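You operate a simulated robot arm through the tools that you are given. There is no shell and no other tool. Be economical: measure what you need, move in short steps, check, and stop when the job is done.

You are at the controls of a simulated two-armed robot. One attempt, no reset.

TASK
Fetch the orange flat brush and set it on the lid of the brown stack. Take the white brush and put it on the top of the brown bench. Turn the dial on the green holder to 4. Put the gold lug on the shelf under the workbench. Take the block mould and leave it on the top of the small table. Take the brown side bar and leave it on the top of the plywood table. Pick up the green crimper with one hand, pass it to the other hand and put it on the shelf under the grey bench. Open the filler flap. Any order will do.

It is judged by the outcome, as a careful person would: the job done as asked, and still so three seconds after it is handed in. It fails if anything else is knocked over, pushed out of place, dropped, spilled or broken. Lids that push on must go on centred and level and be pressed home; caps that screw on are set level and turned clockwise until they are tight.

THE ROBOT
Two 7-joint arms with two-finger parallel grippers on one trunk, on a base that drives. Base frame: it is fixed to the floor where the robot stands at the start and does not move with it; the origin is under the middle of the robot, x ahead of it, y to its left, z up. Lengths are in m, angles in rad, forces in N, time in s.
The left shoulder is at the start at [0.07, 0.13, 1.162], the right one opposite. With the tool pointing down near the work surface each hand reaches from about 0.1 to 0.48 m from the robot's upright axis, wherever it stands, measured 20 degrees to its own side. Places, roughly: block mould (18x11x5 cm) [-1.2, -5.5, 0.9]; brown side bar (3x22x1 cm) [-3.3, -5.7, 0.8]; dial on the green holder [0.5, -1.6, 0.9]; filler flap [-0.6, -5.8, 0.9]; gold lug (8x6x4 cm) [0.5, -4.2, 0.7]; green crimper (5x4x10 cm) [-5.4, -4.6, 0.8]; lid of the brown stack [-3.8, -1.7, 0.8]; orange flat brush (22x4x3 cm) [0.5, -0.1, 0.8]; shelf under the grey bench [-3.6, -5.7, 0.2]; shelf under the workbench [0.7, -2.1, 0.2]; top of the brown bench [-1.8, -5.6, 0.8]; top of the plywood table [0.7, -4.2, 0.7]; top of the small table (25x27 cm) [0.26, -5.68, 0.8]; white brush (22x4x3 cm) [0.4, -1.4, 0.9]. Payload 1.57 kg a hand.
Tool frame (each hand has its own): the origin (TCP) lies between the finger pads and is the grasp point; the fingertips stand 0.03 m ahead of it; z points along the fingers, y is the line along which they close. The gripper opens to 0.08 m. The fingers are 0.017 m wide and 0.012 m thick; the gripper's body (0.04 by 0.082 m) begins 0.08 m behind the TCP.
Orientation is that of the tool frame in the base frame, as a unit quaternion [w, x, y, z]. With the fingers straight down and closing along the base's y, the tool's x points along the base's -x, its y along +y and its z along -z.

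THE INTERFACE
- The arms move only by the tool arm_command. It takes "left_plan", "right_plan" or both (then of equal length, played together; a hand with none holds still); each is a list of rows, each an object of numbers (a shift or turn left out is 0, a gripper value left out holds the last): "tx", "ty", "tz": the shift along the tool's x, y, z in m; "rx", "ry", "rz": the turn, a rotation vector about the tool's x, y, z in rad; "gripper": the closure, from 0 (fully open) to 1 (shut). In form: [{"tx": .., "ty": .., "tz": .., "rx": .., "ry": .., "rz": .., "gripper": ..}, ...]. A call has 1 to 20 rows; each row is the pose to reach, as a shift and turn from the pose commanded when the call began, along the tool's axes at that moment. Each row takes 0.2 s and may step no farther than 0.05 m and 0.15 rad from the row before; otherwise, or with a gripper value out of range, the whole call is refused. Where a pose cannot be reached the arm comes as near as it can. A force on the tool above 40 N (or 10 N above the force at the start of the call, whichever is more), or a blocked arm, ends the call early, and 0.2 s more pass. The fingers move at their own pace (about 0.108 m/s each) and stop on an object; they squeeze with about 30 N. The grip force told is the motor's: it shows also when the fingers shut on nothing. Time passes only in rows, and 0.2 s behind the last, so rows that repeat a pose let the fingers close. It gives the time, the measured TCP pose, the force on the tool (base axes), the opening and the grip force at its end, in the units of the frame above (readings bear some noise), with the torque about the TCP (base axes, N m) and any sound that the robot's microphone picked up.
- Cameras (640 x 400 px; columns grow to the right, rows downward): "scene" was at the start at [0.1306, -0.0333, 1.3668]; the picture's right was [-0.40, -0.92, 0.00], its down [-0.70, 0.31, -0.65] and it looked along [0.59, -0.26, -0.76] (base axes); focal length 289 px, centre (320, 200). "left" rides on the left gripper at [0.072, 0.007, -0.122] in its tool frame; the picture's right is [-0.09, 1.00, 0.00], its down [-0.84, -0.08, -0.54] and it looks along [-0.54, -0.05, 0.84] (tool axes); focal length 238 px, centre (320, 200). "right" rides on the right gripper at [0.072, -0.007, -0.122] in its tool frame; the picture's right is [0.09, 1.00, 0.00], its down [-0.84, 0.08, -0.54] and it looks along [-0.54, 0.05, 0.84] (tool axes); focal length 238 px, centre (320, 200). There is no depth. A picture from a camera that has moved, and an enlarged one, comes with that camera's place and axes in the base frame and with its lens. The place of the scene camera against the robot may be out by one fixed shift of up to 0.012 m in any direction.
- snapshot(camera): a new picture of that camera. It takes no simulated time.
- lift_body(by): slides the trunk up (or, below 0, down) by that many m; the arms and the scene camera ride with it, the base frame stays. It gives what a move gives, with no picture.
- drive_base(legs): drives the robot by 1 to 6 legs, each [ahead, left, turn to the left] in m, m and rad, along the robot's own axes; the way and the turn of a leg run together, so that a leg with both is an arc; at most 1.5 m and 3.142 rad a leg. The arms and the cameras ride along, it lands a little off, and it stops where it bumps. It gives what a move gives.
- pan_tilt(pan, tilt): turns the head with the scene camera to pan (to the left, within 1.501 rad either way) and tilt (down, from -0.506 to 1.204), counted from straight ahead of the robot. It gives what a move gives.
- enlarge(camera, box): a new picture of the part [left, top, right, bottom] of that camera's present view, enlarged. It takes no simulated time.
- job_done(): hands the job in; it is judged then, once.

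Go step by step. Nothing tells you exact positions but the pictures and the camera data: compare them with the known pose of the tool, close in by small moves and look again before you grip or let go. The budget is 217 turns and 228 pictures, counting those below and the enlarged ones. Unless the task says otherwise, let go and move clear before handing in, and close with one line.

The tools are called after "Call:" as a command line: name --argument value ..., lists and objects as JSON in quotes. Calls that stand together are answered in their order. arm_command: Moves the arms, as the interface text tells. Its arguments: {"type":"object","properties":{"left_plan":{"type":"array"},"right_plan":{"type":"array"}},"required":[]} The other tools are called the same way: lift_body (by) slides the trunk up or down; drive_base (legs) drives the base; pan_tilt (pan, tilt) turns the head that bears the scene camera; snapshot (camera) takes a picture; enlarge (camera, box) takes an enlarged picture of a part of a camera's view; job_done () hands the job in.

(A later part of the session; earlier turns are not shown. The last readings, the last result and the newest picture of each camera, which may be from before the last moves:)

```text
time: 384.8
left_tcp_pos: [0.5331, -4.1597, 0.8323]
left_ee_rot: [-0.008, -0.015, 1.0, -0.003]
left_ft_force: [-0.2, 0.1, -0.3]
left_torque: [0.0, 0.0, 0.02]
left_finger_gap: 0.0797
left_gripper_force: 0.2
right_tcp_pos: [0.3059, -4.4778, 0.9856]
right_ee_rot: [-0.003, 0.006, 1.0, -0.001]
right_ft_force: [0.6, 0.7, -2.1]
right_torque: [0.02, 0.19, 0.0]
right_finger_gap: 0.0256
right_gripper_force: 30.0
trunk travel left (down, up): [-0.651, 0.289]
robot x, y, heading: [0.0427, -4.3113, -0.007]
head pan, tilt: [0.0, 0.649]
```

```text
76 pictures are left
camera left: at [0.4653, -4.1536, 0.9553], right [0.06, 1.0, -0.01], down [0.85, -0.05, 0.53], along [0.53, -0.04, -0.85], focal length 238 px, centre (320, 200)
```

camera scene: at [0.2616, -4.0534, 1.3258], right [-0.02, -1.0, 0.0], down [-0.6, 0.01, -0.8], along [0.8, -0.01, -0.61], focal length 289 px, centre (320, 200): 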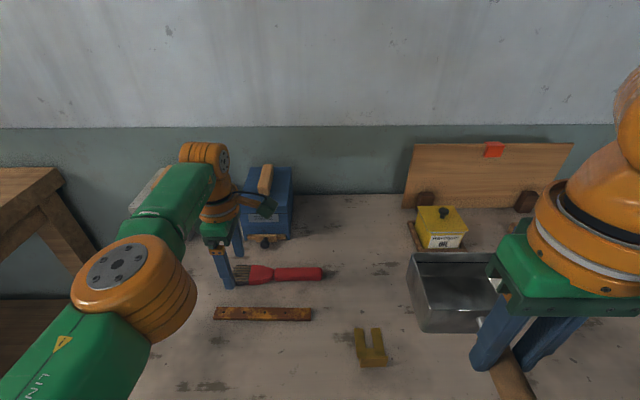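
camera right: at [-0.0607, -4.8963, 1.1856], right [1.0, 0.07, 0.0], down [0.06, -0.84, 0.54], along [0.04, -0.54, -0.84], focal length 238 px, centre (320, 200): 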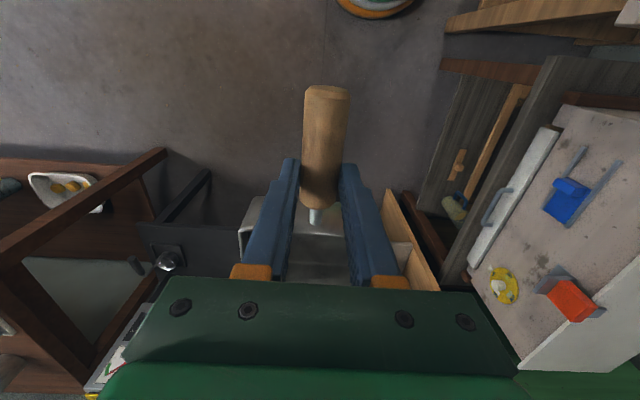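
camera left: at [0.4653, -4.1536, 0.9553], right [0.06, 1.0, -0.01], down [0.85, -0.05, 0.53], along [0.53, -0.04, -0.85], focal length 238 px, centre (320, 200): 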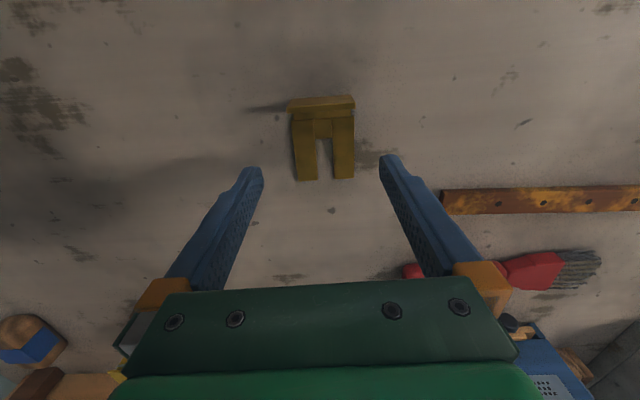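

It's centred. I'll lower 4.7 cm and grip.

Call:
lift_body --by -0.047

Call:
arm_command --left_plan '[{"gripper": 0.3}, {"gripper": 0.6}, {"gripper": 1}, {"gripper": 1}]'

Call:
lift_body --by 0.18

Call:
snapshot --camera "left"

```text
time: 385.6
left_tcp_pos: [0.5334, -4.1588, 0.7853]
left_ee_rot: [-0.008, -0.016, 1.0, -0.003]
left_ft_force: [-0.6, -0.1, 0.1]
left_torque: [0.01, 0.01, 0.01]
left_finger_gap: 0.0798
left_gripper_force: 0.1
right_tcp_pos: [0.3067, -4.4776, 0.9389]
right_ee_rot: [-0.002, 0.005, 1.0, -0.001]
right_ft_force: [0.1, 0.5, -3.3]
right_torque: [0.0, 0.19, 0.02]
right_finger_gap: 0.0256
right_gripper_force: 30.0
trunk travel left (down, up): [-0.604, 0.336]
robot x, y, heading: [0.0476, -4.3164, 0.0]
head pan, tilt: [0.0, 0.649]
```

```text
time: 386.6
left_tcp_pos: [0.5348, -4.1594, 0.7859]
left_ee_rot: [-0.009, -0.015, 1.0, -0.003]
left_ft_force: [-0.2, -0.1, 0.7]
left_torque: [0.0, 0.02, -0.01]
left_finger_gap: 0.0001
left_gripper_force: 21.2
right_tcp_pos: [0.305, -4.4777, 0.9383]
right_ee_rot: [-0.003, 0.005, 1.0, -0.001]
right_ft_force: [0.1, 0.0, -2.0]
right_torque: [-0.02, 0.2, 0.0]
right_finger_gap: 0.0256
right_gripper_force: 29.6
trunk travel left (down, up): [-0.604, 0.336]
robot x, y, heading: [0.0454, -4.3154, -0.005]
head pan, tilt: [0.0, 0.649]
```

```text
time: 388.6
left_tcp_pos: [0.534, -4.1586, 0.9653]
left_ee_rot: [-0.01, -0.014, 1.0, -0.003]
left_ft_force: [-0.1, 0.3, 0.9]
left_torque: [0.0, -0.02, 0.01]
left_finger_gap: 0.0002
left_gripper_force: 21.5
right_tcp_pos: [0.3061, -4.4775, 1.1185]
right_ee_rot: [-0.005, 0.005, 1.0, -0.002]
right_ft_force: [0.1, -0.4, -2.2]
right_torque: [-0.01, 0.21, 0.01]
right_finger_gap: 0.0255
right_gripper_force: 30.3
trunk travel left (down, up): [-0.784, 0.156]
robot x, y, heading: [0.0436, -4.313, 0.001]
head pan, tilt: [0.0, 0.649]
```

```text
75 pictures are left
camera left: at [0.4657, -4.1536, 1.0881], right [0.06, 1.0, -0.01], down [0.85, -0.05, 0.53], along [0.53, -0.04, -0.85], focal length 238 px, centre (320, 200)
```

left: 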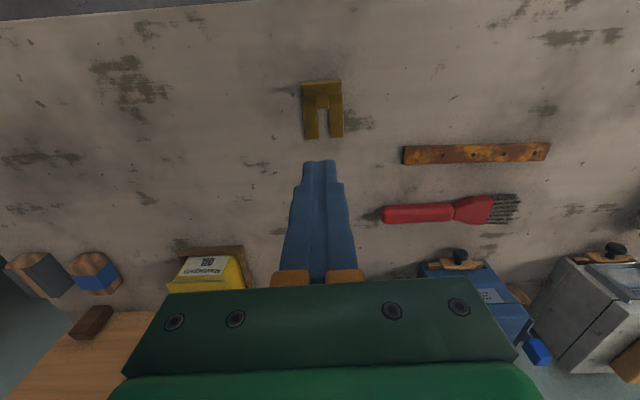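

The fingers closed above the lug, so it lies lower than I judged (top ≈ 0.75). I'll reopen and go down further with small steps.

Call:
arm_command --left_plan '[{"gripper": 0.5, "tx": -0.003}, {"gripper": 0.0, "tx": -0.006}, {"gripper": 0.0, "tx": -0.006}, {"gripper": 0.0, "tx": -0.006}, {"gripper": 0.0, "tx": -0.006}]'

Call:
lift_body --by -0.19

Call:
lift_body --by -0.006

Call:
lift_body --by -0.006

```text
time: 389.8
left_tcp_pos: [0.535, -4.1594, 0.9659]
left_ee_rot: [-0.009, -0.015, 1.0, -0.002]
left_ft_force: [-0.3, -0.5, -0.2]
left_torque: [0.0, 0.02, 0.03]
left_finger_gap: 0.0803
left_gripper_force: 0.0
left hand out of reach, approached as far as the arm can: row 1, 2, 3, 4, 5
right_tcp_pos: [0.3056, -4.4771, 1.1175]
right_ee_rot: [-0.003, 0.005, 1.0, -0.002]
right_ft_force: [0.1, 0.1, -2.2]
right_torque: [0.03, 0.18, 0.02]
right_finger_gap: 0.0255
right_gripper_force: 30.1
trunk travel left (down, up): [-0.784, 0.156]
robot x, y, heading: [0.0481, -4.3127, 0.002]
head pan, tilt: [0.0, 0.649]
```

```text
time: 391.9
left_tcp_pos: [0.5336, -4.1585, 0.7754]
left_ee_rot: [-0.008, -0.015, 1.0, -0.003]
left_ft_force: [0.2, -0.1, -0.1]
left_torque: [0.04, 0.01, -0.02]
left_finger_gap: 0.0801
left_gripper_force: 0.0
right_tcp_pos: [0.3058, -4.477, 0.9282]
right_ee_rot: [-0.003, 0.005, 1.0, -0.001]
right_ft_force: [0.2, -0.3, -3.5]
right_torque: [-0.05, 0.2, 0.02]
right_finger_gap: 0.0257
right_gripper_force: 29.5
trunk travel left (down, up): [-0.594, 0.346]
robot x, y, heading: [0.0461, -4.3169, -0.002]
head pan, tilt: [0.0, 0.649]
```

```text
time: 392.5
left_tcp_pos: [0.5347, -4.1593, 0.7705]
left_ee_rot: [-0.008, -0.016, 1.0, -0.003]
left_ft_force: [1.6, 1.1, 5.0]
left_torque: [0.25, -0.08, -0.11]
left_finger_gap: 0.08
left_gripper_force: 0.1
right_tcp_pos: [0.3059, -4.4777, 0.9236]
right_ee_rot: [-0.002, 0.006, 1.0, -0.001]
right_ft_force: [-0.2, -0.1, -1.6]
right_torque: [0.0, 0.19, 0.02]
right_finger_gap: 0.0255
right_gripper_force: 30.2
trunk travel left (down, up): [-0.588, 0.352]
robot x, y, heading: [0.0458, -4.3133, -0.0]
head pan, tilt: [0.0, 0.649]
```

```text
time: 393.0
left_tcp_pos: [0.5347, -4.1582, 0.7701]
left_ee_rot: [-0.001, -0.013, 1.0, -0.001]
left_ft_force: [-5.4, 0.0, 10.0]
left_torque: [0.43, 0.09, 0.26]
left_finger_gap: 0.0796
left_gripper_force: 0.0
right_tcp_pos: [0.3028, -4.4782, 0.9173]
right_ee_rot: [-0.001, 0.005, 1.0, 0.0]
right_ft_force: [0.3, 0.7, -2.1]
right_torque: [0.03, 0.19, 0.02]
right_finger_gap: 0.0256
right_gripper_force: 30.1
trunk travel left (down, up): [-0.583, 0.357]
robot x, y, heading: [0.0483, -4.3167, -0.001]
head pan, tilt: [0.0, 0.649]
stopped: the force on the tool passed its limit at 45 N (the readings are from after the stop); the commanded pose is now the measured one
```

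The fingertips are on the table (z 0.74), so the lug is only about 1.5 cm high here. I'll raise 2 mm and close.

Call:
lift_body --by 0.004

Call:
arm_command --left_plan '[{"gripper": 0.3}, {"gripper": 0.5}, {"gripper": 0.8}, {"gripper": 1}, {"gripper": 1}]'

Call:
snapshot --camera "left"

```text
time: 393.5
left_tcp_pos: [0.5379, -4.1573, 0.7713]
left_ee_rot: [-0.003, -0.014, 1.0, -0.001]
left_ft_force: [0.3, 0.0, 0.6]
left_torque: [0.02, 0.03, 0.0]
left_finger_gap: 0.08
left_gripper_force: 0.1
right_tcp_pos: [0.3057, -4.4776, 0.9203]
right_ee_rot: [-0.003, 0.005, 1.0, -0.001]
right_ft_force: [0.0, -0.1, -2.8]
right_torque: [-0.02, 0.18, 0.0]
right_finger_gap: 0.0257
right_gripper_force: 30.2
trunk travel left (down, up): [-0.587, 0.353]
robot x, y, heading: [0.0462, -4.3129, -0.002]
head pan, tilt: [0.0, 0.649]
```

```text
time: 394.7
left_tcp_pos: [0.5372, -4.1581, 0.7709]
left_ee_rot: [-0.003, -0.013, 1.0, 0.0]
left_ft_force: [0.3, -0.3, 0.2]
left_torque: [0.01, -0.04, -0.01]
left_finger_gap: 0.0553
left_gripper_force: 29.9
right_tcp_pos: [0.3067, -4.4771, 0.9207]
right_ee_rot: [-0.004, 0.005, 1.0, -0.002]
right_ft_force: [0.0, 0.4, -2.5]
right_torque: [0.0, 0.16, -0.01]
right_finger_gap: 0.0254
right_gripper_force: 30.2
trunk travel left (down, up): [-0.587, 0.353]
robot x, y, heading: [0.044, -4.3113, 0.002]
head pan, tilt: [0.0, 0.649]
```

```text
74 pictures are left
camera left: at [0.4667, -4.153, 0.8925], right [0.06, 1.0, 0.0], down [0.84, -0.05, 0.54], along [0.54, -0.04, -0.84], focal length 238 px, centre (320, 200)
```

left: 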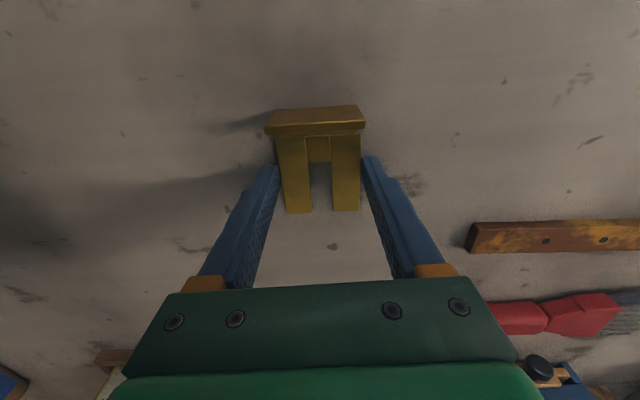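

The lug is held (gap 5.5 cm). I'll lift, tuck the left arm up and back like the right one, and carry the mould to the small table.

Call:
lift_body --by 0.34

Call:
arm_command --left_plan '[{"tz": -0.03}, {"tz": -0.06}, {"tz": -0.09}, {"tz": -0.12, "tx": 0.02}, {"tz": -0.15, "tx": 0.05}, {"tz": -0.15, "tx": 0.08}, {"tz": -0.15, "tx": 0.11}, {"tz": -0.15, "tx": 0.14}, {"tz": -0.15, "tx": 0.17}, {"tz": -0.15, "tx": 0.2}, {"tz": -0.15, "tx": 0.22}]'

Call:
drive_base --legs '[[-0.3, 0, 0], [0, 0, -1.57]]'

Call:
snapshot --camera "left"

```text
time: 398.0
left_tcp_pos: [0.5379, -4.1583, 1.111]
left_ee_rot: [-0.003, -0.014, 1.0, -0.001]
left_ft_force: [0.7, 0.7, -0.7]
left_torque: [-0.05, 0.01, 0.02]
left_finger_gap: 0.0554
left_gripper_force: 30.4
right_tcp_pos: [0.3071, -4.4779, 1.2608]
right_ee_rot: [-0.004, 0.005, 1.0, -0.002]
right_ft_force: [0.2, -0.4, -2.9]
right_torque: [-0.06, 0.19, 0.02]
right_finger_gap: 0.0256
right_gripper_force: 29.6
trunk travel left (down, up): [-0.927, 0.013]
robot x, y, heading: [0.0456, -4.3128, -0.002]
head pan, tilt: [0.0, 0.649]
```

```text
time: 400.4
left_tcp_pos: [0.4908, -4.1672, 1.2704]
left_ee_rot: [-0.004, -0.014, 1.0, -0.001]
left_ft_force: [0.1, 0.2, -1.6]
left_torque: [-0.01, 0.0, 0.03]
left_finger_gap: 0.0552
left_gripper_force: 30.0
left hand out of reach, approached as far as the arm can: row 2, 3, 4, 5, 6, 7, 8, 9, 10, 11
right_tcp_pos: [0.3064, -4.4775, 1.261]
right_ee_rot: [-0.004, 0.005, 1.0, -0.003]
right_ft_force: [-0.2, 0.7, -2.3]
right_torque: [0.0, 0.16, -0.03]
right_finger_gap: 0.0254
right_gripper_force: 30.0
trunk travel left (down, up): [-0.927, 0.013]
robot x, y, heading: [0.0461, -4.3121, 0.0]
head pan, tilt: [0.0, 0.649]
```

```text
time: 406.3
left_tcp_pos: [-0.1051, -4.7547, 1.2698]
left_ee_rot: [-0.004, 0.692, 0.722, 0.002]
left_ft_force: [-0.9, -0.3, -1.4]
left_torque: [-0.02, -0.03, 0.01]
left_finger_gap: 0.0551
left_gripper_force: 30.5
right_tcp_pos: [-0.4172, -4.5755, 1.2606]
right_ee_rot: [-0.004, 0.706, 0.708, 0.001]
right_ft_force: [0.5, -0.1, -1.5]
right_torque: [0.19, 0.0, 0.0]
right_finger_gap: 0.0257
right_gripper_force: 29.6
trunk travel left (down, up): [-0.927, 0.013]
robot x, y, heading: [-0.2548, -4.3138, -1.561]
head pan, tilt: [0.0, 0.649]
```

```text
73 pictures are left
camera left: at [-0.1003, -4.684, 1.3917], right [1.0, -0.05, 0.0], down [-0.04, -0.84, 0.54], along [-0.03, -0.54, -0.84], focal length 238 px, centre (320, 200)
```

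left: 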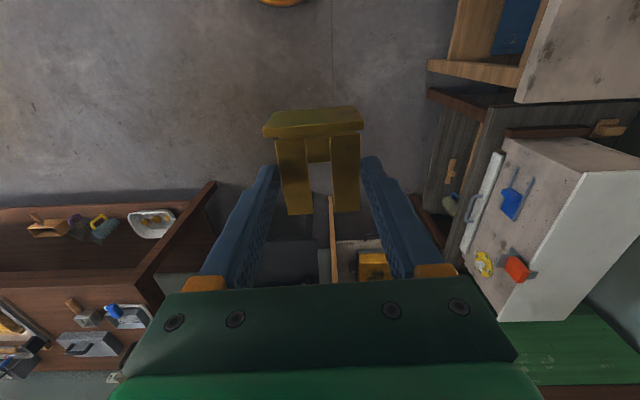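

The left arm can't tuck enough to be safe by the hive tower, so I'll do the lug first. I'll turn the mould sideways in the right hand and drive to the workbench.

Call:
arm_command --right_plan '[{"rz": 0.14}, {"rz": 0.28}, {"rz": 0.42}, {"rz": 0.56}, {"rz": 0.7}, {"rz": 0.84}, {"rz": 0.98}, {"rz": 1.12}, {"rz": 1.26}, {"rz": 1.4}, {"rz": 1.55}]'

Call:
drive_base --legs '[[0, -0.1, 0], [0, 0, 1.561], [0, 1.4, 0], [0, 0.7, 0]]'

Call:
pan_tilt --pan 0.0 --tilt 0.75

Call:
snapshot --camera "scene"

```text
time: 408.7
left_tcp_pos: [-0.1063, -4.7558, 1.2712]
left_ee_rot: [-0.003, 0.693, 0.721, 0.002]
left_ft_force: [-1.0, 0.5, -1.1]
left_torque: [0.01, 0.0, 0.0]
left_finger_gap: 0.0554
left_gripper_force: 29.5
right_tcp_pos: [-0.4183, -4.5742, 1.2608]
right_ee_rot: [-0.003, 1.0, 0.01, -0.001]
right_ft_force: [-0.3, 0.2, -3.4]
right_torque: [0.02, -0.19, 0.03]
right_finger_gap: 0.0256
right_gripper_force: 30.2
trunk travel left (down, up): [-0.927, 0.013]
robot x, y, heading: [-0.2541, -4.3096, -1.555]
head pan, tilt: [0.0, 0.649]
```

```text
time: 423.5
left_tcp_pos: [0.0949, -2.0963, 1.27]
left_ee_rot: [-0.004, -0.015, 1.0, 0.0]
left_ft_force: [0.5, -0.4, -1.3]
left_torque: [-0.03, 0.01, -0.01]
left_finger_gap: 0.0555
left_gripper_force: 29.4
right_tcp_pos: [-0.0896, -2.4049, 1.2596]
right_ee_rot: [-0.002, 0.702, 0.712, -0.003]
right_ft_force: [0.2, 0.5, -2.9]
right_torque: [0.2, -0.02, -0.02]
right_finger_gap: 0.0256
right_gripper_force: 30.2
trunk travel left (down, up): [-0.927, 0.013]
robot x, y, heading: [-0.3482, -2.242, 0.003]
head pan, tilt: [0.0, 0.649]
```

```text
time: 424.2
left_tcp_pos: [0.094, -2.0937, 1.2707]
left_ee_rot: [-0.003, -0.016, 1.0, -0.002]
left_ft_force: [0.6, -0.8, -0.5]
left_torque: [0.04, -0.01, 0.0]
left_finger_gap: 0.0552
left_gripper_force: 29.9
right_tcp_pos: [-0.0888, -2.4042, 1.2618]
right_ee_rot: [-0.001, 0.702, 0.712, -0.003]
right_ft_force: [-0.4, -0.5, -2.0]
right_torque: [0.23, 0.0, 0.03]
right_finger_gap: 0.0258
right_gripper_force: 30.3
trunk travel left (down, up): [-0.927, 0.013]
robot x, y, heading: [-0.3526, -2.2399, 0.005]
head pan, tilt: [0.0, 0.75]
```

```text
72 pictures are left
camera scene: at [-0.2063, -2.2428, 1.5032], right [0.0, -1.0, 0.0], down [-0.68, 0.0, -0.73], along [0.73, 0.0, -0.68], focal length 289 px, centre (320, 200)
```

scene: 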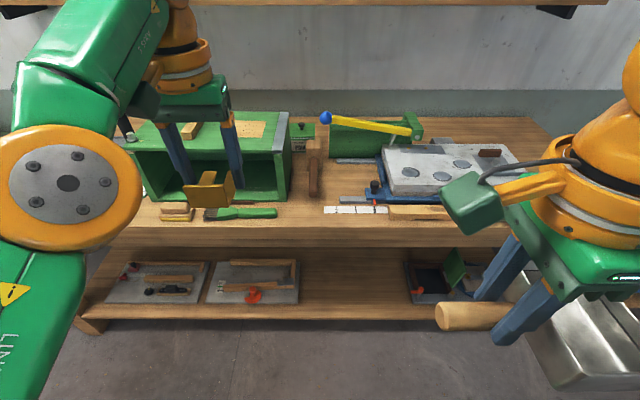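

The shelf has a free stretch around (0.52, -2.4). I'll lower the trunk outside the bench, align, and look.

Call:
lift_body --by -0.4

Call:
lift_body --by -0.4

Call:
drive_base --legs '[[0, -0.3, 0]]'

Call:
arm_command --left_plan '[{"tz": 0.03}, {"tz": 0.06}, {"tz": 0.09}, {"tz": 0.12}, {"tz": 0.12}]'

Call:
pan_tilt --pan 0.2 --tilt 0.4

Call:
snapshot --camera "scene"

```text
time: 428.0
left_tcp_pos: [0.0941, -2.0938, 0.8717]
left_ee_rot: [-0.004, -0.015, 1.0, -0.001]
left_ft_force: [0.7, 0.1, -1.8]
left_torque: [0.0, -0.03, 0.0]
left_finger_gap: 0.0552
left_gripper_force: 30.0
right_tcp_pos: [-0.091, -2.4034, 0.8606]
right_ee_rot: [-0.001, 0.701, 0.713, -0.004]
right_ft_force: [-0.4, 0.2, -3.1]
right_torque: [0.23, -0.04, 0.0]
right_finger_gap: 0.0256
right_gripper_force: 29.9
trunk travel left (down, up): [-0.527, 0.413]
robot x, y, heading: [-0.3497, -2.2413, 0.008]
head pan, tilt: [0.0, 0.75]
```

```text
time: 431.8
left_tcp_pos: [0.0935, -2.0931, 0.4699]
left_ee_rot: [-0.003, -0.016, 1.0, -0.002]
left_ft_force: [0.0, 0.4, -0.7]
left_torque: [-0.01, -0.03, -0.02]
left_finger_gap: 0.0552
left_gripper_force: 30.4
right_tcp_pos: [-0.0902, -2.4033, 0.4613]
right_ee_rot: [-0.001, 0.701, 0.713, -0.004]
right_ft_force: [0.5, 0.2, -2.7]
right_torque: [0.15, 0.02, 0.01]
right_finger_gap: 0.0257
right_gripper_force: 29.8
trunk travel left (down, up): [-0.127, 0.813]
robot x, y, heading: [-0.3528, -2.2429, 0.003]
head pan, tilt: [0.0, 0.75]
```

```text
time: 433.9
left_tcp_pos: [0.0943, -2.3905, 0.4714]
left_ee_rot: [-0.003, -0.017, 1.0, -0.001]
left_ft_force: [0.1, 0.8, -0.1]
left_torque: [-0.02, -0.02, 0.02]
left_finger_gap: 0.0556
left_gripper_force: 30.2
right_tcp_pos: [-0.0902, -2.7005, 0.4619]
right_ee_rot: [-0.001, 0.702, 0.712, -0.003]
right_ft_force: [0.2, 0.1, -3.1]
right_torque: [0.22, 0.02, 0.0]
right_finger_gap: 0.0255
right_gripper_force: 30.3
trunk travel left (down, up): [-0.127, 0.813]
robot x, y, heading: [-0.3509, -2.5389, -0.001]
head pan, tilt: [0.0, 0.75]
```

```text
time: 435.1
left_tcp_pos: [0.0945, -2.3904, 0.351]
left_ee_rot: [-0.003, -0.016, 1.0, -0.002]
left_ft_force: [0.1, 0.0, -1.7]
left_torque: [-0.02, -0.03, 0.03]
left_finger_gap: 0.0553
left_gripper_force: 30.2
left hand out of reach, approached as far as the arm can: row 1, 2
right_tcp_pos: [-0.0889, -2.7005, 0.4612]
right_ee_rot: [-0.001, 0.702, 0.712, -0.003]
right_ft_force: [0.2, 0.3, -2.9]
right_torque: [0.22, -0.02, 0.0]
right_finger_gap: 0.0257
right_gripper_force: 30.5
trunk travel left (down, up): [-0.127, 0.813]
robot x, y, heading: [-0.3463, -2.5339, 0.003]
head pan, tilt: [0.0, 0.75]
```

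```text
time: 435.9
left_tcp_pos: [0.0924, -2.3921, 0.35]
left_ee_rot: [-0.003, -0.017, 1.0, -0.001]
left_ft_force: [0.1, 1.2, -0.8]
left_torque: [-0.03, -0.04, 0.01]
left_finger_gap: 0.0552
left_gripper_force: 30.1
right_tcp_pos: [-0.0886, -2.7002, 0.4607]
right_ee_rot: [-0.001, 0.702, 0.712, -0.005]
right_ft_force: [0.6, 0.4, -2.2]
right_torque: [0.19, 0.01, 0.0]
right_finger_gap: 0.0257
right_gripper_force: 29.7
trunk travel left (down, up): [-0.127, 0.813]
robot x, y, heading: [-0.3478, -2.533, 0.004]
head pan, tilt: [0.201, 0.4]
```

```text
71 pictures are left
camera scene: at [-0.1981, -2.5207, 0.7342], right [0.2, -0.98, 0.0], down [-0.38, -0.08, -0.92], along [0.9, 0.19, -0.39], focal length 289 px, centre (320, 200)
```

scene: 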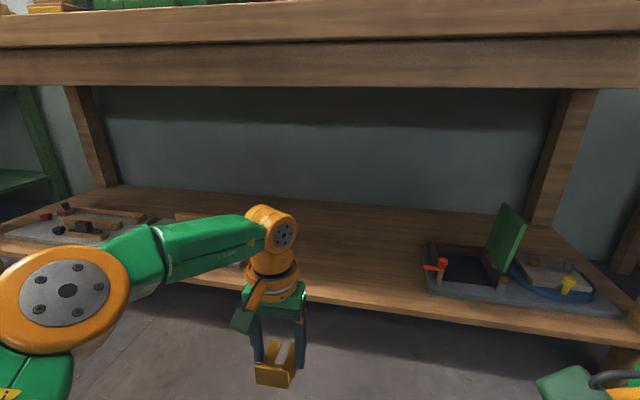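

The shelf spot at y≈-2.3 is clear. I'll drive in with the lug at z 0.32.

Call:
drive_base --legs '[[0, 0.085, 0], [0.41, 0, 0]]'

Call:
snapshot --camera "scene"

Call:
snapshot --camera "left"

```text
time: 439.1
left_tcp_pos: [0.5068, -2.3026, 0.3514]
left_ee_rot: [-0.003, -0.017, 1.0, -0.001]
left_ft_force: [0.4, 0.0, -1.3]
left_torque: [-0.04, -0.01, 0.01]
left_finger_gap: 0.0553
left_gripper_force: 30.3
right_tcp_pos: [0.3231, -2.6125, 0.4605]
right_ee_rot: [0.0, 0.702, 0.712, -0.003]
right_ft_force: [0.2, -0.4, -2.2]
right_torque: [0.19, 0.0, -0.03]
right_finger_gap: 0.0257
right_gripper_force: 30.2
trunk travel left (down, up): [-0.127, 0.813]
robot x, y, heading: [0.0644, -2.4513, 0.013]
head pan, tilt: [0.201, 0.4]
```

```text
70 pictures are left
camera scene: at [0.2142, -2.4329, 0.7343], right [0.2, -0.98, 0.0], down [-0.38, -0.08, -0.92], along [0.9, 0.19, -0.39], focal length 289 px, centre (320, 200)
```

scene: 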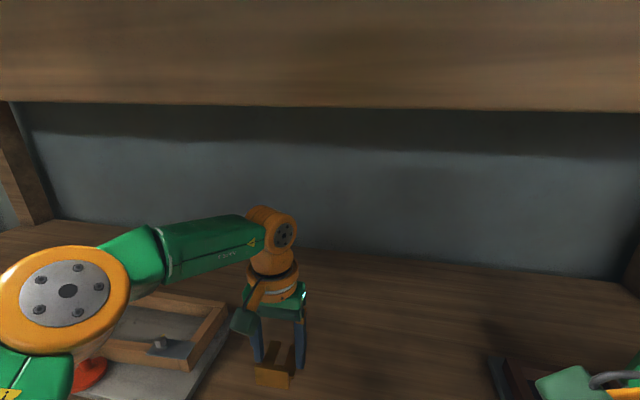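

```text
69 pictures are left
camera left: at [0.436, -2.2984, 0.4726], right [0.06, 1.0, 0.0], down [0.84, -0.05, 0.54], along [0.54, -0.03, -0.84], focal length 238 px, centre (320, 200)
```

left: 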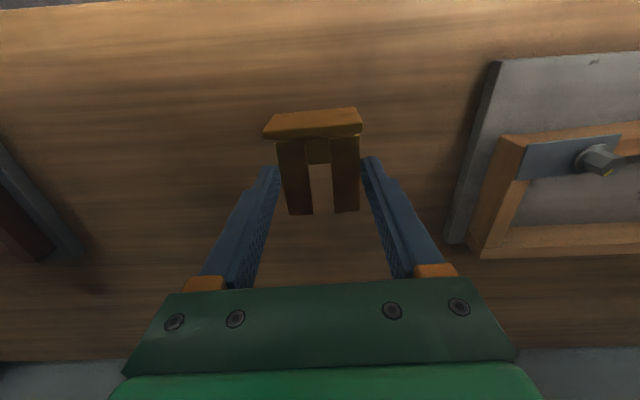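

Call:
lift_body --by -0.08

Call:
lift_body --by -0.012

Call:
lift_body --by -0.008

Call:
snapshot --camera "left"

```text
time: 440.3
left_tcp_pos: [0.5049, -2.3027, 0.2716]
left_ee_rot: [-0.003, -0.017, 1.0, 0.0]
left_ft_force: [-1.5, -0.4, -0.2]
left_torque: [0.0, -0.04, 0.0]
left_finger_gap: 0.0552
left_gripper_force: 29.6
right_tcp_pos: [0.3232, -2.6116, 0.3815]
right_ee_rot: [-0.001, 0.701, 0.713, -0.004]
right_ft_force: [0.2, -0.5, -2.8]
right_torque: [0.18, -0.01, 0.0]
right_finger_gap: 0.0257
right_gripper_force: 29.9
trunk travel left (down, up): [-0.047, 0.893]
robot x, y, heading: [0.0631, -2.4504, 0.005]
head pan, tilt: [0.201, 0.4]
```

```text
time: 440.9
left_tcp_pos: [0.5061, -2.3041, 0.2596]
left_ee_rot: [-0.003, -0.016, 1.0, -0.001]
left_ft_force: [-0.1, 0.2, -1.1]
left_torque: [-0.02, 0.02, 0.01]
left_finger_gap: 0.0551
left_gripper_force: 29.7
right_tcp_pos: [0.323, -2.6129, 0.3685]
right_ee_rot: [-0.001, 0.701, 0.713, -0.004]
right_ft_force: [-0.2, 0.3, -3.0]
right_torque: [0.2, -0.02, 0.01]
right_finger_gap: 0.0255
right_gripper_force: 30.4
trunk travel left (down, up): [-0.035, 0.905]
robot x, y, heading: [0.0687, -2.4508, 0.006]
head pan, tilt: [0.201, 0.4]
```

```text
time: 441.5
left_tcp_pos: [0.5056, -2.3026, 0.2511]
left_ee_rot: [-0.003, -0.017, 1.0, -0.001]
left_ft_force: [-0.1, 0.2, -1.6]
left_torque: [-0.01, -0.01, 0.02]
left_finger_gap: 0.0552
left_gripper_force: 30.0
right_tcp_pos: [0.3226, -2.6128, 0.3609]
right_ee_rot: [-0.002, 0.702, 0.712, -0.003]
right_ft_force: [-0.5, 0.4, -2.6]
right_torque: [0.23, 0.0, -0.03]
right_finger_gap: 0.0255
right_gripper_force: 30.1
trunk travel left (down, up): [-0.027, 0.913]
robot x, y, heading: [0.0647, -2.4464, 0.003]
head pan, tilt: [0.201, 0.4]
```

```text
68 pictures are left
camera left: at [0.4359, -2.2984, 0.3726], right [0.06, 1.0, 0.0], down [0.84, -0.05, 0.54], along [0.54, -0.03, -0.84], focal length 238 px, centre (320, 200)
```

left: 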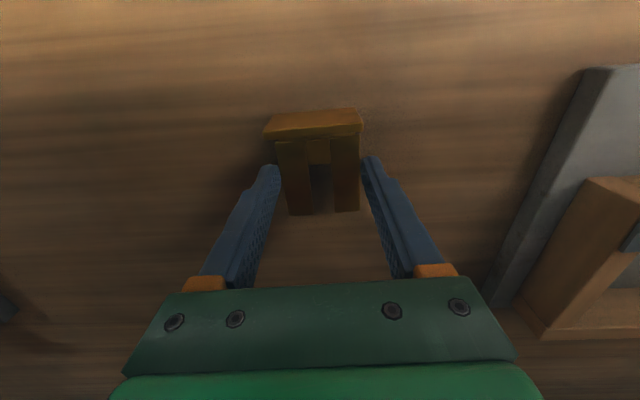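

Call:
lift_body --by -0.006

Call:
lift_body --by -0.006

Call:
lift_body --by -0.006

```text
time: 442.0
left_tcp_pos: [0.5066, -2.3026, 0.246]
left_ee_rot: [-0.003, -0.016, 1.0, -0.001]
left_ft_force: [0.8, 0.1, -1.3]
left_torque: [-0.01, -0.02, -0.02]
left_finger_gap: 0.0551
left_gripper_force: 30.0
right_tcp_pos: [0.3231, -2.6124, 0.3546]
right_ee_rot: [-0.001, 0.702, 0.713, -0.004]
right_ft_force: [-0.1, -0.2, -3.3]
right_torque: [0.2, 0.03, 0.0]
right_finger_gap: 0.0255
right_gripper_force: 29.7
trunk travel left (down, up): [-0.021, 0.919]
robot x, y, heading: [0.0657, -2.4505, 0.004]
head pan, tilt: [0.201, 0.4]
```

```text
time: 442.6
left_tcp_pos: [0.5063, -2.3032, 0.2394]
left_ee_rot: [-0.002, -0.017, 1.0, -0.001]
left_ft_force: [1.3, 0.2, -1.5]
left_torque: [0.02, 0.01, -0.02]
left_finger_gap: 0.0552
left_gripper_force: 29.8
right_tcp_pos: [0.3222, -2.6131, 0.3488]
right_ee_rot: [-0.001, 0.701, 0.713, -0.003]
right_ft_force: [0.4, 0.1, -3.5]
right_torque: [0.2, 0.0, 0.02]
right_finger_gap: 0.0255
right_gripper_force: 30.3
trunk travel left (down, up): [-0.015, 0.925]
robot x, y, heading: [0.0632, -2.4504, 0.007]
head pan, tilt: [0.201, 0.4]
```

```text
time: 443.1
left_tcp_pos: [0.5061, -2.3033, 0.233]
left_ee_rot: [-0.002, -0.017, 1.0, -0.001]
left_ft_force: [0.2, 0.0, -1.1]
left_torque: [0.02, -0.05, 0.02]
left_finger_gap: 0.0554
left_gripper_force: 29.9
right_tcp_pos: [0.3221, -2.6126, 0.3427]
right_ee_rot: [-0.002, 0.701, 0.713, -0.004]
right_ft_force: [-0.2, -0.5, -2.8]
right_torque: [0.21, 0.01, -0.03]
right_finger_gap: 0.0257
right_gripper_force: 30.4
trunk travel left (down, up): [-0.009, 0.931]
robot x, y, heading: [0.0628, -2.4521, 0.004]
head pan, tilt: [0.201, 0.4]
```

Call:
arm_command --left_plan '[{"tz": 0.004}, {"tz": 0.008}, {"tz": 0.008}]'

Call:
arm_command --left_plan '[{"tz": 0.004}, {"tz": 0.007}, {"tz": 0.007}]'

Call:
snapshot --camera "left"

```text
time: 443.9
left_tcp_pos: [0.5059, -2.3034, 0.2293]
left_ee_rot: [0.002, -0.018, 1.0, 0.0]
left_ft_force: [5.9, 3.7, 32.4]
left_torque: [0.43, 0.36, -0.11]
left_finger_gap: 0.0552
left_gripper_force: 30.2
right_tcp_pos: [0.3215, -2.613, 0.3441]
right_ee_rot: [0.0, 0.702, 0.713, 0.0]
right_ft_force: [0.8, 0.1, -2.5]
right_torque: [0.23, -0.01, 0.01]
right_finger_gap: 0.0257
right_gripper_force: 30.0
trunk travel left (down, up): [-0.009, 0.931]
robot x, y, heading: [0.0648, -2.4498, 0.007]
head pan, tilt: [0.201, 0.4]
```

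```text
time: 444.3
left_tcp_pos: [0.5054, -2.3044, 0.2303]
left_ee_rot: [0.003, -0.018, 1.0, -0.001]
left_ft_force: [-8.2, 1.2, 31.8]
left_torque: [0.81, 0.74, 0.04]
left_finger_gap: 0.0555
left_gripper_force: 29.2
right_tcp_pos: [0.3215, -2.6128, 0.3434]
right_ee_rot: [0.0, 0.702, 0.712, 0.0]
right_ft_force: [-0.4, -0.2, -2.9]
right_torque: [0.18, 0.0, 0.0]
right_finger_gap: 0.0255
right_gripper_force: 30.6
trunk travel left (down, up): [-0.009, 0.931]
robot x, y, heading: [0.0673, -2.4473, 0.007]
head pan, tilt: [0.201, 0.4]
stopped in row 1 (left hand): the force on the tool passed its limit at 47 N (the readings are from after the stop); the commanded pose is now the measured one
```

```text
67 pictures are left
camera left: at [0.4341, -2.2992, 0.3503], right [0.06, 1.0, 0.0], down [0.84, -0.05, 0.55], along [0.55, -0.03, -0.84], focal length 238 px, centre (320, 200)
```

left: 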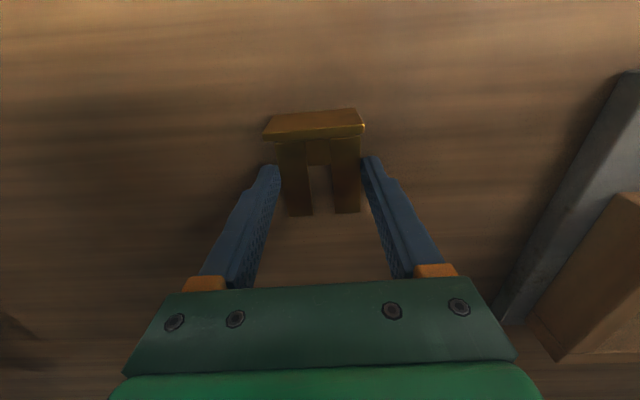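

Contact with the shelf at z≈0.20. I'll ease up, release the lug and lift the hand clear.

Call:
arm_command --left_plan '[{"tz": -0.003}, {"tz": -0.003, "gripper": 0.25}, {"tz": -0.003, "gripper": 0.1}, {"tz": -0.003, "gripper": 0.0}, {"tz": -0.03, "gripper": 0.0}, {"tz": -0.06, "gripper": 0.0}]'

Call:
lift_body --by 0.06

Call:
snapshot --camera "left"

```text
time: 445.7
left_tcp_pos: [0.507, -2.302, 0.2846]
left_ee_rot: [-0.002, -0.018, 1.0, -0.001]
left_ft_force: [-0.1, 0.6, -0.5]
left_torque: [-0.02, 0.0, 0.02]
left_finger_gap: 0.0798
left_gripper_force: 0.1
right_tcp_pos: [0.3226, -2.6138, 0.3431]
right_ee_rot: [-0.002, 0.701, 0.713, -0.003]
right_ft_force: [-0.4, 0.3, -2.3]
right_torque: [0.21, 0.01, -0.01]
right_finger_gap: 0.0257
right_gripper_force: 29.7
trunk travel left (down, up): [-0.009, 0.931]
robot x, y, heading: [0.0617, -2.4458, 0.005]
head pan, tilt: [0.201, 0.4]
```

```text
time: 446.7
left_tcp_pos: [0.5067, -2.3019, 0.3438]
left_ee_rot: [-0.001, -0.018, 1.0, -0.001]
left_ft_force: [0.5, -1.5, 0.3]
left_torque: [-0.03, -0.05, -0.01]
left_finger_gap: 0.08
left_gripper_force: 0.1
right_tcp_pos: [0.3232, -2.6138, 0.4034]
right_ee_rot: [-0.003, 0.701, 0.713, -0.003]
right_ft_force: [0.8, 0.3, -3.0]
right_torque: [0.22, -0.03, -0.01]
right_finger_gap: 0.0256
right_gripper_force: 29.8
trunk travel left (down, up): [-0.069, 0.871]
robot x, y, heading: [0.0576, -2.446, 0.006]
head pan, tilt: [0.201, 0.4]
```

```text
66 pictures are left
camera left: at [0.4354, -2.2975, 0.4654], right [0.06, 1.0, 0.0], down [0.84, -0.05, 0.54], along [0.54, -0.03, -0.84], focal length 238 px, centre (320, 200)
```

left: 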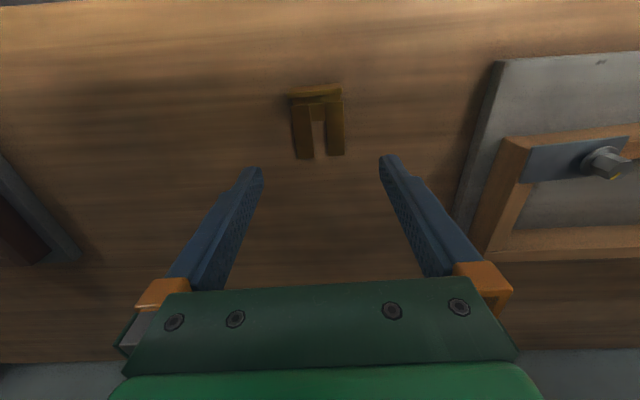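

The lug sits on the shelf. I'll back out, raise the trunk and move the left arm out to the side so it stays clear at the small table.

Call:
drive_base --legs '[[-0.5, 0, 0]]'

Call:
lift_body --by 0.4

Call:
lift_body --by 0.4

Call:
arm_command --left_plan '[{"tz": -0.03, "ty": 0.02}, {"tz": -0.06, "ty": 0.04}, {"tz": -0.08, "ty": 0.06, "tx": 0.02}, {"tz": -0.08, "ty": 0.08, "tx": 0.04}, {"tz": -0.08, "ty": 0.1, "tx": 0.06}, {"tz": -0.08, "ty": 0.12, "tx": 0.09}, {"tz": -0.08, "ty": 0.14, "tx": 0.12}, {"tz": -0.08, "ty": 0.16, "tx": 0.15}, {"tz": -0.08, "ty": 0.18, "tx": 0.18}, {"tz": -0.08, "ty": 0.2, "tx": 0.2}]'

```text
time: 449.6
left_tcp_pos: [0.0093, -2.3035, 0.3457]
left_ee_rot: [-0.001, -0.022, 1.0, -0.001]
left_ft_force: [-0.1, 0.3, -0.2]
left_torque: [-0.03, 0.05, 0.02]
left_finger_gap: 0.0797
left_gripper_force: 0.0
right_tcp_pos: [-0.1712, -2.6144, 0.4027]
right_ee_rot: [-0.002, 0.699, 0.715, -0.004]
right_ft_force: [0.4, 0.2, -2.9]
right_torque: [0.21, 0.01, -0.01]
right_finger_gap: 0.0257
right_gripper_force: 30.4
trunk travel left (down, up): [-0.069, 0.871]
robot x, y, heading: [-0.4337, -2.4555, 0.01]
head pan, tilt: [0.201, 0.4]
```

```text
time: 453.4
left_tcp_pos: [0.0101, -2.304, 0.7444]
left_ee_rot: [0.0, -0.022, 1.0, -0.001]
left_ft_force: [0.0, -0.2, 0.1]
left_torque: [-0.02, -0.01, -0.01]
left_finger_gap: 0.0802
left_gripper_force: 0.0
right_tcp_pos: [-0.1705, -2.615, 0.8021]
right_ee_rot: [-0.002, 0.699, 0.715, -0.004]
right_ft_force: [-0.1, -0.4, -2.9]
right_torque: [0.21, -0.04, 0.02]
right_finger_gap: 0.0255
right_gripper_force: 29.6
trunk travel left (down, up): [-0.469, 0.471]
robot x, y, heading: [-0.4362, -2.4557, 0.012]
head pan, tilt: [0.201, 0.4]
```

```text
time: 457.3
left_tcp_pos: [0.0101, -2.3036, 1.1448]
left_ee_rot: [0.0, -0.022, 1.0, -0.001]
left_ft_force: [-0.1, -0.4, 0.2]
left_torque: [0.0, 0.02, 0.01]
left_finger_gap: 0.0799
left_gripper_force: 0.0
right_tcp_pos: [-0.1699, -2.6151, 1.2019]
right_ee_rot: [-0.002, 0.699, 0.715, -0.003]
right_ft_force: [0.6, 0.2, -2.8]
right_torque: [0.18, 0.03, 0.02]
right_finger_gap: 0.0255
right_gripper_force: 30.6
trunk travel left (down, up): [-0.869, 0.071]
robot x, y, heading: [-0.4331, -2.4569, 0.014]
head pan, tilt: [0.201, 0.4]
```

```text
time: 459.5
left_tcp_pos: [-0.1607, -2.1279, 1.2131]
left_ee_rot: [-0.002, -0.021, 1.0, -0.001]
left_ft_force: [-0.6, 0.1, 0.1]
left_torque: [0.02, 0.01, 0.02]
left_finger_gap: 0.0803
left_gripper_force: 0.1
left hand out of reach, approached as far as the arm can: row 9, 10
right_tcp_pos: [-0.1705, -2.6157, 1.202]
right_ee_rot: [-0.002, 0.699, 0.715, -0.004]
right_ft_force: [0.3, -0.5, -2.5]
right_torque: [0.19, 0.0, 0.04]
right_finger_gap: 0.0253
right_gripper_force: 30.0
trunk travel left (down, up): [-0.869, 0.071]
robot x, y, heading: [-0.4307, -2.454, 0.006]
head pan, tilt: [0.201, 0.4]
```

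The left arm is tucked to the side now. I'll drive back to the small table, turned about 37° left of straight, and look.

Call:
lift_body --by 0.06

Call:
drive_base --legs '[[0, -1.4, 0], [0, -0.9, 0], [0, 0, -0.931], [0.45, 0.19, 0]]'

Call:
pan_tilt --pan 0.0 --tilt 0.75

Call:
snapshot --camera "scene"

```text
time: 460.5
left_tcp_pos: [-0.1604, -2.1288, 1.2742]
left_ee_rot: [-0.001, -0.022, 1.0, -0.001]
left_ft_force: [0.3, 0.2, -0.2]
left_torque: [0.01, 0.03, 0.02]
left_finger_gap: 0.08
left_gripper_force: 0.1
right_tcp_pos: [-0.1703, -2.6157, 1.263]
right_ee_rot: [-0.002, 0.699, 0.715, -0.003]
right_ft_force: [0.3, 1.0, -3.1]
right_torque: [0.19, -0.02, 0.0]
right_finger_gap: 0.0256
right_gripper_force: 29.9
trunk travel left (down, up): [-0.929, 0.011]
robot x, y, heading: [-0.4317, -2.4528, 0.011]
head pan, tilt: [0.201, 0.4]
```

```text
time: 476.8
left_tcp_pos: [0.5105, -5.0151, 1.2759]
left_ee_rot: [-0.001, 0.417, 0.909, -0.001]
left_ft_force: [-0.5, 0.8, -0.6]
left_torque: [-0.01, -0.02, 0.0]
left_finger_gap: 0.0799
left_gripper_force: 0.0
right_tcp_pos: [0.1213, -5.306, 1.263]
right_ee_rot: [-0.003, 0.941, 0.339, -0.001]
right_ft_force: [0.1, 0.0, -2.6]
right_torque: [0.14, -0.18, 0.01]
right_finger_gap: 0.0255
right_gripper_force: 30.2
trunk travel left (down, up): [-0.929, 0.011]
robot x, y, heading: [0.0885, -5.0054, -0.885]
head pan, tilt: [0.201, 0.4]
```

```text
time: 477.6
left_tcp_pos: [0.5128, -5.0148, 1.2745]
left_ee_rot: [-0.001, 0.417, 0.909, 0.0]
left_ft_force: [0.4, -0.3, 0.1]
left_torque: [0.05, 0.01, 0.01]
left_finger_gap: 0.0801
left_gripper_force: 0.0
right_tcp_pos: [0.1242, -5.3083, 1.2627]
right_ee_rot: [-0.004, 0.941, 0.339, -0.002]
right_ft_force: [0.8, 0.6, -3.3]
right_torque: [0.14, -0.17, 0.01]
right_finger_gap: 0.0256
right_gripper_force: 29.9
trunk travel left (down, up): [-0.929, 0.011]
robot x, y, heading: [0.09, -5.006, -0.892]
head pan, tilt: [0.0, 0.75]
```

```text
65 pictures are left
camera scene: at [0.1822, -5.109, 1.5053], right [-0.78, -0.63, 0.0], down [-0.43, 0.53, -0.73], along [0.46, -0.57, -0.68], focal length 289 px, centre (320, 200)
```

scene: 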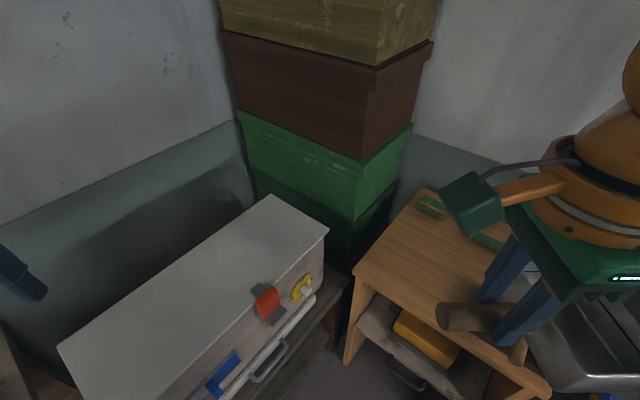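

The table top spans x -0.07 to 0.38, y -5.52 to -5.95, with the left-centre free. I'll edge closer and swing the mould round over (0.24, -5.68).

Call:
drive_base --legs '[[0.105, -0.124, 0]]'

Call:
arm_command --right_plan '[{"ty": 0.0, "rz": -0.12}, {"ty": 0.02, "rz": -0.24}, {"ty": 0.045, "rz": -0.36}, {"ty": 0.07, "rz": -0.48}, {"ty": 0.1, "rz": -0.6}, {"ty": 0.13, "rz": -0.7}, {"ty": 0.16, "rz": -0.8}, {"ty": 0.19, "rz": -0.87}, {"ty": 0.2256, "tx": 0.003, "rz": -0.87}, {"ty": 0.2256, "tx": 0.003, "rz": -0.87}]'

Call:
snapshot --camera "right"

Call:
snapshot --camera "scene"

```text
time: 479.0
left_tcp_pos: [0.4832, -5.1683, 1.2739]
left_ee_rot: [-0.001, 0.416, 0.909, -0.002]
left_ft_force: [-0.2, 1.1, 0.2]
left_torque: [-0.01, 0.0, -0.01]
left_finger_gap: 0.0799
left_gripper_force: 0.1
right_tcp_pos: [0.0948, -5.4612, 1.2644]
right_ee_rot: [0.0, 0.941, 0.339, -0.003]
right_ft_force: [0.2, 0.7, -3.3]
right_torque: [0.11, -0.15, -0.02]
right_finger_gap: 0.0256
right_gripper_force: 29.7
trunk travel left (down, up): [-0.929, 0.011]
robot x, y, heading: [0.0555, -5.1579, -0.89]
head pan, tilt: [0.0, 0.75]
```

```text
time: 481.2
left_tcp_pos: [0.483, -5.1732, 1.2731]
left_ee_rot: [-0.002, 0.417, 0.909, -0.002]
left_ft_force: [-0.9, -0.8, 0.4]
left_torque: [0.0, -0.01, -0.02]
left_finger_gap: 0.0797
left_gripper_force: 0.1
right_tcp_pos: [0.1621, -5.5999, 1.2547]
right_ee_rot: [-0.003, 0.71, 0.704, -0.001]
right_ft_force: [-0.1, -0.8, -3.2]
right_torque: [0.2, -0.01, 0.02]
right_finger_gap: 0.0256
right_gripper_force: 30.4
right hand out of reach, approached as far as the arm can: row 6, 7, 8, 9, 10
trunk travel left (down, up): [-0.929, 0.011]
robot x, y, heading: [0.0588, -5.1643, -0.884]
head pan, tilt: [0.0, 0.75]
```

```text
64 pictures are left
camera right: at [0.156, -5.529, 1.3775], right [1.0, 0.08, -0.01], down [0.07, -0.84, 0.54], along [0.04, -0.54, -0.84], focal length 238 px, centre (320, 200)
```

right: 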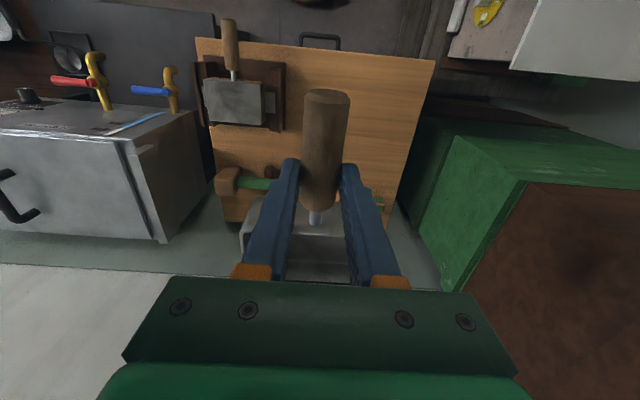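

```text
63 pictures are left
camera scene: at [0.1529, -5.2682, 1.5051], right [-0.78, -0.63, 0.0], down [-0.43, 0.53, -0.73], along [0.46, -0.57, -0.68], focal length 289 px, centre (320, 200)
```

scene: 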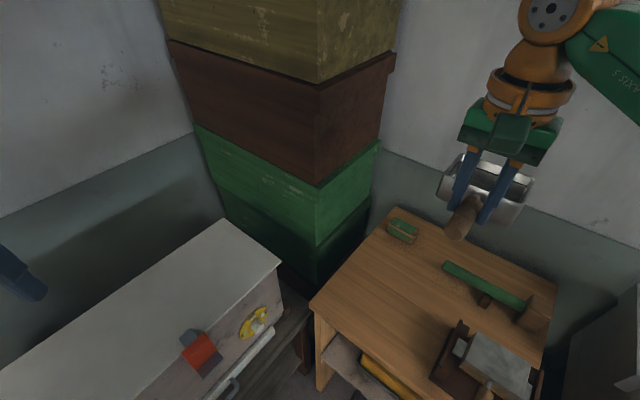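

The free part of the top is x 0.09–0.38, y -5.53 to -5.80. I'll shift the base slightly, lower the right arm, and raise the left arm to stay above the white crate.

Call:
drive_base --legs '[[0.062, 0.044, 0]]'

Call:
arm_command --right_plan '[{"tz": 0.03}, {"tz": 0.06}, {"tz": 0.09}, {"tz": 0.12}, {"tz": 0.15}, {"tz": 0.18}, {"tz": 0.21}, {"tz": 0.22}]' --left_plan '[{"tz": -0.02}, {"tz": -0.04}, {"tz": -0.06}, {"tz": -0.08}, {"tz": -0.1}, {"tz": -0.12}, {"tz": -0.12}, {"tz": -0.12}]'

Call:
snapshot --camera "right"

```text
time: 482.3
left_tcp_pos: [0.5449, -5.1913, 1.2773]
left_ee_rot: [0.004, 0.416, 0.909, 0.0]
left_ft_force: [0.1, 1.2, 0.9]
left_torque: [0.02, -0.08, 0.03]
left_finger_gap: 0.0802
left_gripper_force: 0.1
right_tcp_pos: [0.2237, -5.6173, 1.2582]
right_ee_rot: [0.0, 0.71, 0.704, 0.002]
right_ft_force: [-0.9, 0.3, -3.0]
right_torque: [0.17, -0.07, -0.01]
right_finger_gap: 0.0253
right_gripper_force: 29.6
trunk travel left (down, up): [-0.929, 0.011]
robot x, y, heading: [0.1304, -5.1825, -0.888]
head pan, tilt: [0.0, 0.75]
```

```text
time: 484.1
left_tcp_pos: [0.5582, -5.2205, 1.3421]
left_ee_rot: [-0.001, 0.418, 0.909, -0.001]
left_ft_force: [0.4, -0.5, -0.6]
left_torque: [-0.01, -0.01, -0.01]
left_finger_gap: 0.0798
left_gripper_force: 0.1
left hand out of reach, approached as far as the arm can: row 1, 2, 3, 4, 5, 6, 7, 8
right_tcp_pos: [0.2284, -5.6182, 1.0377]
right_ee_rot: [-0.002, 0.71, 0.704, 0.001]
right_ft_force: [0.7, -0.4, -2.9]
right_torque: [0.22, -0.04, -0.02]
right_finger_gap: 0.0254
right_gripper_force: 30.3
right hand out of reach, approached as far as the arm can: row 8
trunk travel left (down, up): [-0.929, 0.011]
robot x, y, heading: [0.1322, -5.183, -0.892]
head pan, tilt: [0.0, 0.75]
```

```text
62 pictures are left
camera right: at [0.2229, -5.5477, 1.1599], right [1.0, 0.08, 0.0], down [0.07, -0.84, 0.54], along [0.04, -0.54, -0.84], focal length 238 px, centre (320, 200)
```

right: 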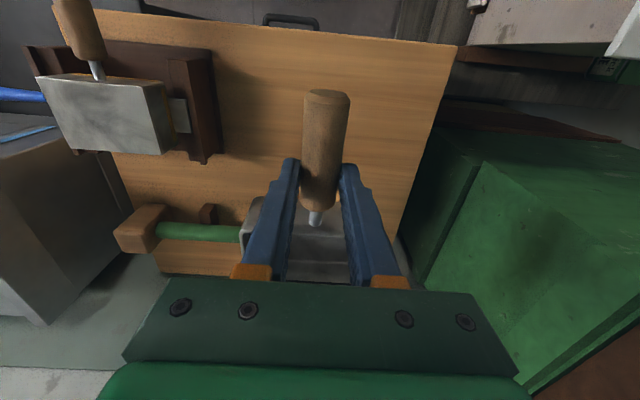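

The mould is over the free area, clear of the hammer and tray. I'll lower the trunk in steps.

Call:
lift_body --by -0.13

Call:
lift_body --by -0.01

Call:
lift_body --by -0.008

Call:
snapshot --camera "right"

```text
time: 485.7
left_tcp_pos: [0.5572, -5.2208, 1.2131]
left_ee_rot: [0.0, 0.416, 0.909, 0.0]
left_ft_force: [1.0, -0.3, 0.2]
left_torque: [-0.01, 0.0, 0.0]
left_finger_gap: 0.0802
left_gripper_force: 0.0
right_tcp_pos: [0.2283, -5.6189, 0.9076]
right_ee_rot: [-0.003, 0.71, 0.704, -0.001]
right_ft_force: [-0.2, 0.7, -3.5]
right_torque: [0.22, 0.02, 0.0]
right_finger_gap: 0.0255
right_gripper_force: 29.9
trunk travel left (down, up): [-0.799, 0.141]
robot x, y, heading: [0.1342, -5.1813, -0.893]
head pan, tilt: [0.0, 0.75]
```

```text
time: 486.2
left_tcp_pos: [0.5575, -5.2195, 1.2027]
left_ee_rot: [-0.001, 0.416, 0.909, -0.001]
left_ft_force: [0.5, -0.5, 0.7]
left_torque: [-0.01, 0.01, 0.03]
left_finger_gap: 0.0802
left_gripper_force: 0.0
right_tcp_pos: [0.2291, -5.6182, 0.8975]
right_ee_rot: [-0.003, 0.71, 0.704, 0.0]
right_ft_force: [-0.2, 0.2, -2.9]
right_torque: [0.22, -0.03, 0.02]
right_finger_gap: 0.0257
right_gripper_force: 29.9
trunk travel left (down, up): [-0.789, 0.151]
robot x, y, heading: [0.1288, -5.1835, -0.888]
head pan, tilt: [0.0, 0.75]
```

```text
time: 486.8
left_tcp_pos: [0.558, -5.2217, 1.1949]
left_ee_rot: [0.0, 0.416, 0.909, -0.001]
left_ft_force: [-0.4, 1.1, -0.5]
left_torque: [0.03, 0.01, 0.02]
left_finger_gap: 0.08
left_gripper_force: 0.1
right_tcp_pos: [0.2283, -5.6185, 0.8898]
right_ee_rot: [-0.002, 0.71, 0.704, -0.001]
right_ft_force: [-0.3, 0.2, -1.8]
right_torque: [0.17, -0.05, 0.02]
right_finger_gap: 0.0257
right_gripper_force: 30.0
trunk travel left (down, up): [-0.781, 0.159]
robot x, y, heading: [0.1326, -5.1807, -0.89]
head pan, tilt: [0.0, 0.75]
```

```text
61 pictures are left
camera right: at [0.223, -5.5477, 1.0122], right [1.0, 0.08, 0.0], down [0.07, -0.84, 0.54], along [0.04, -0.54, -0.84], focal length 238 px, centre (320, 200)
```

right: 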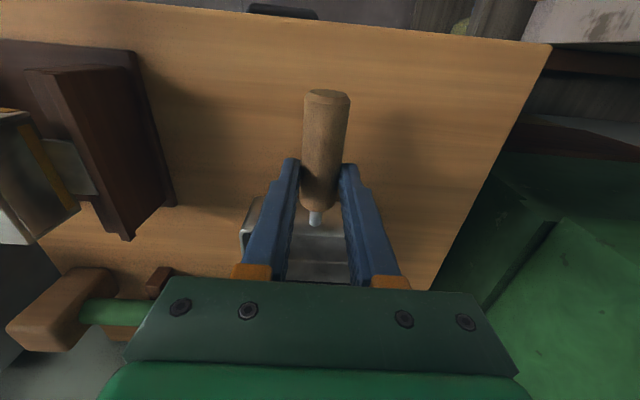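

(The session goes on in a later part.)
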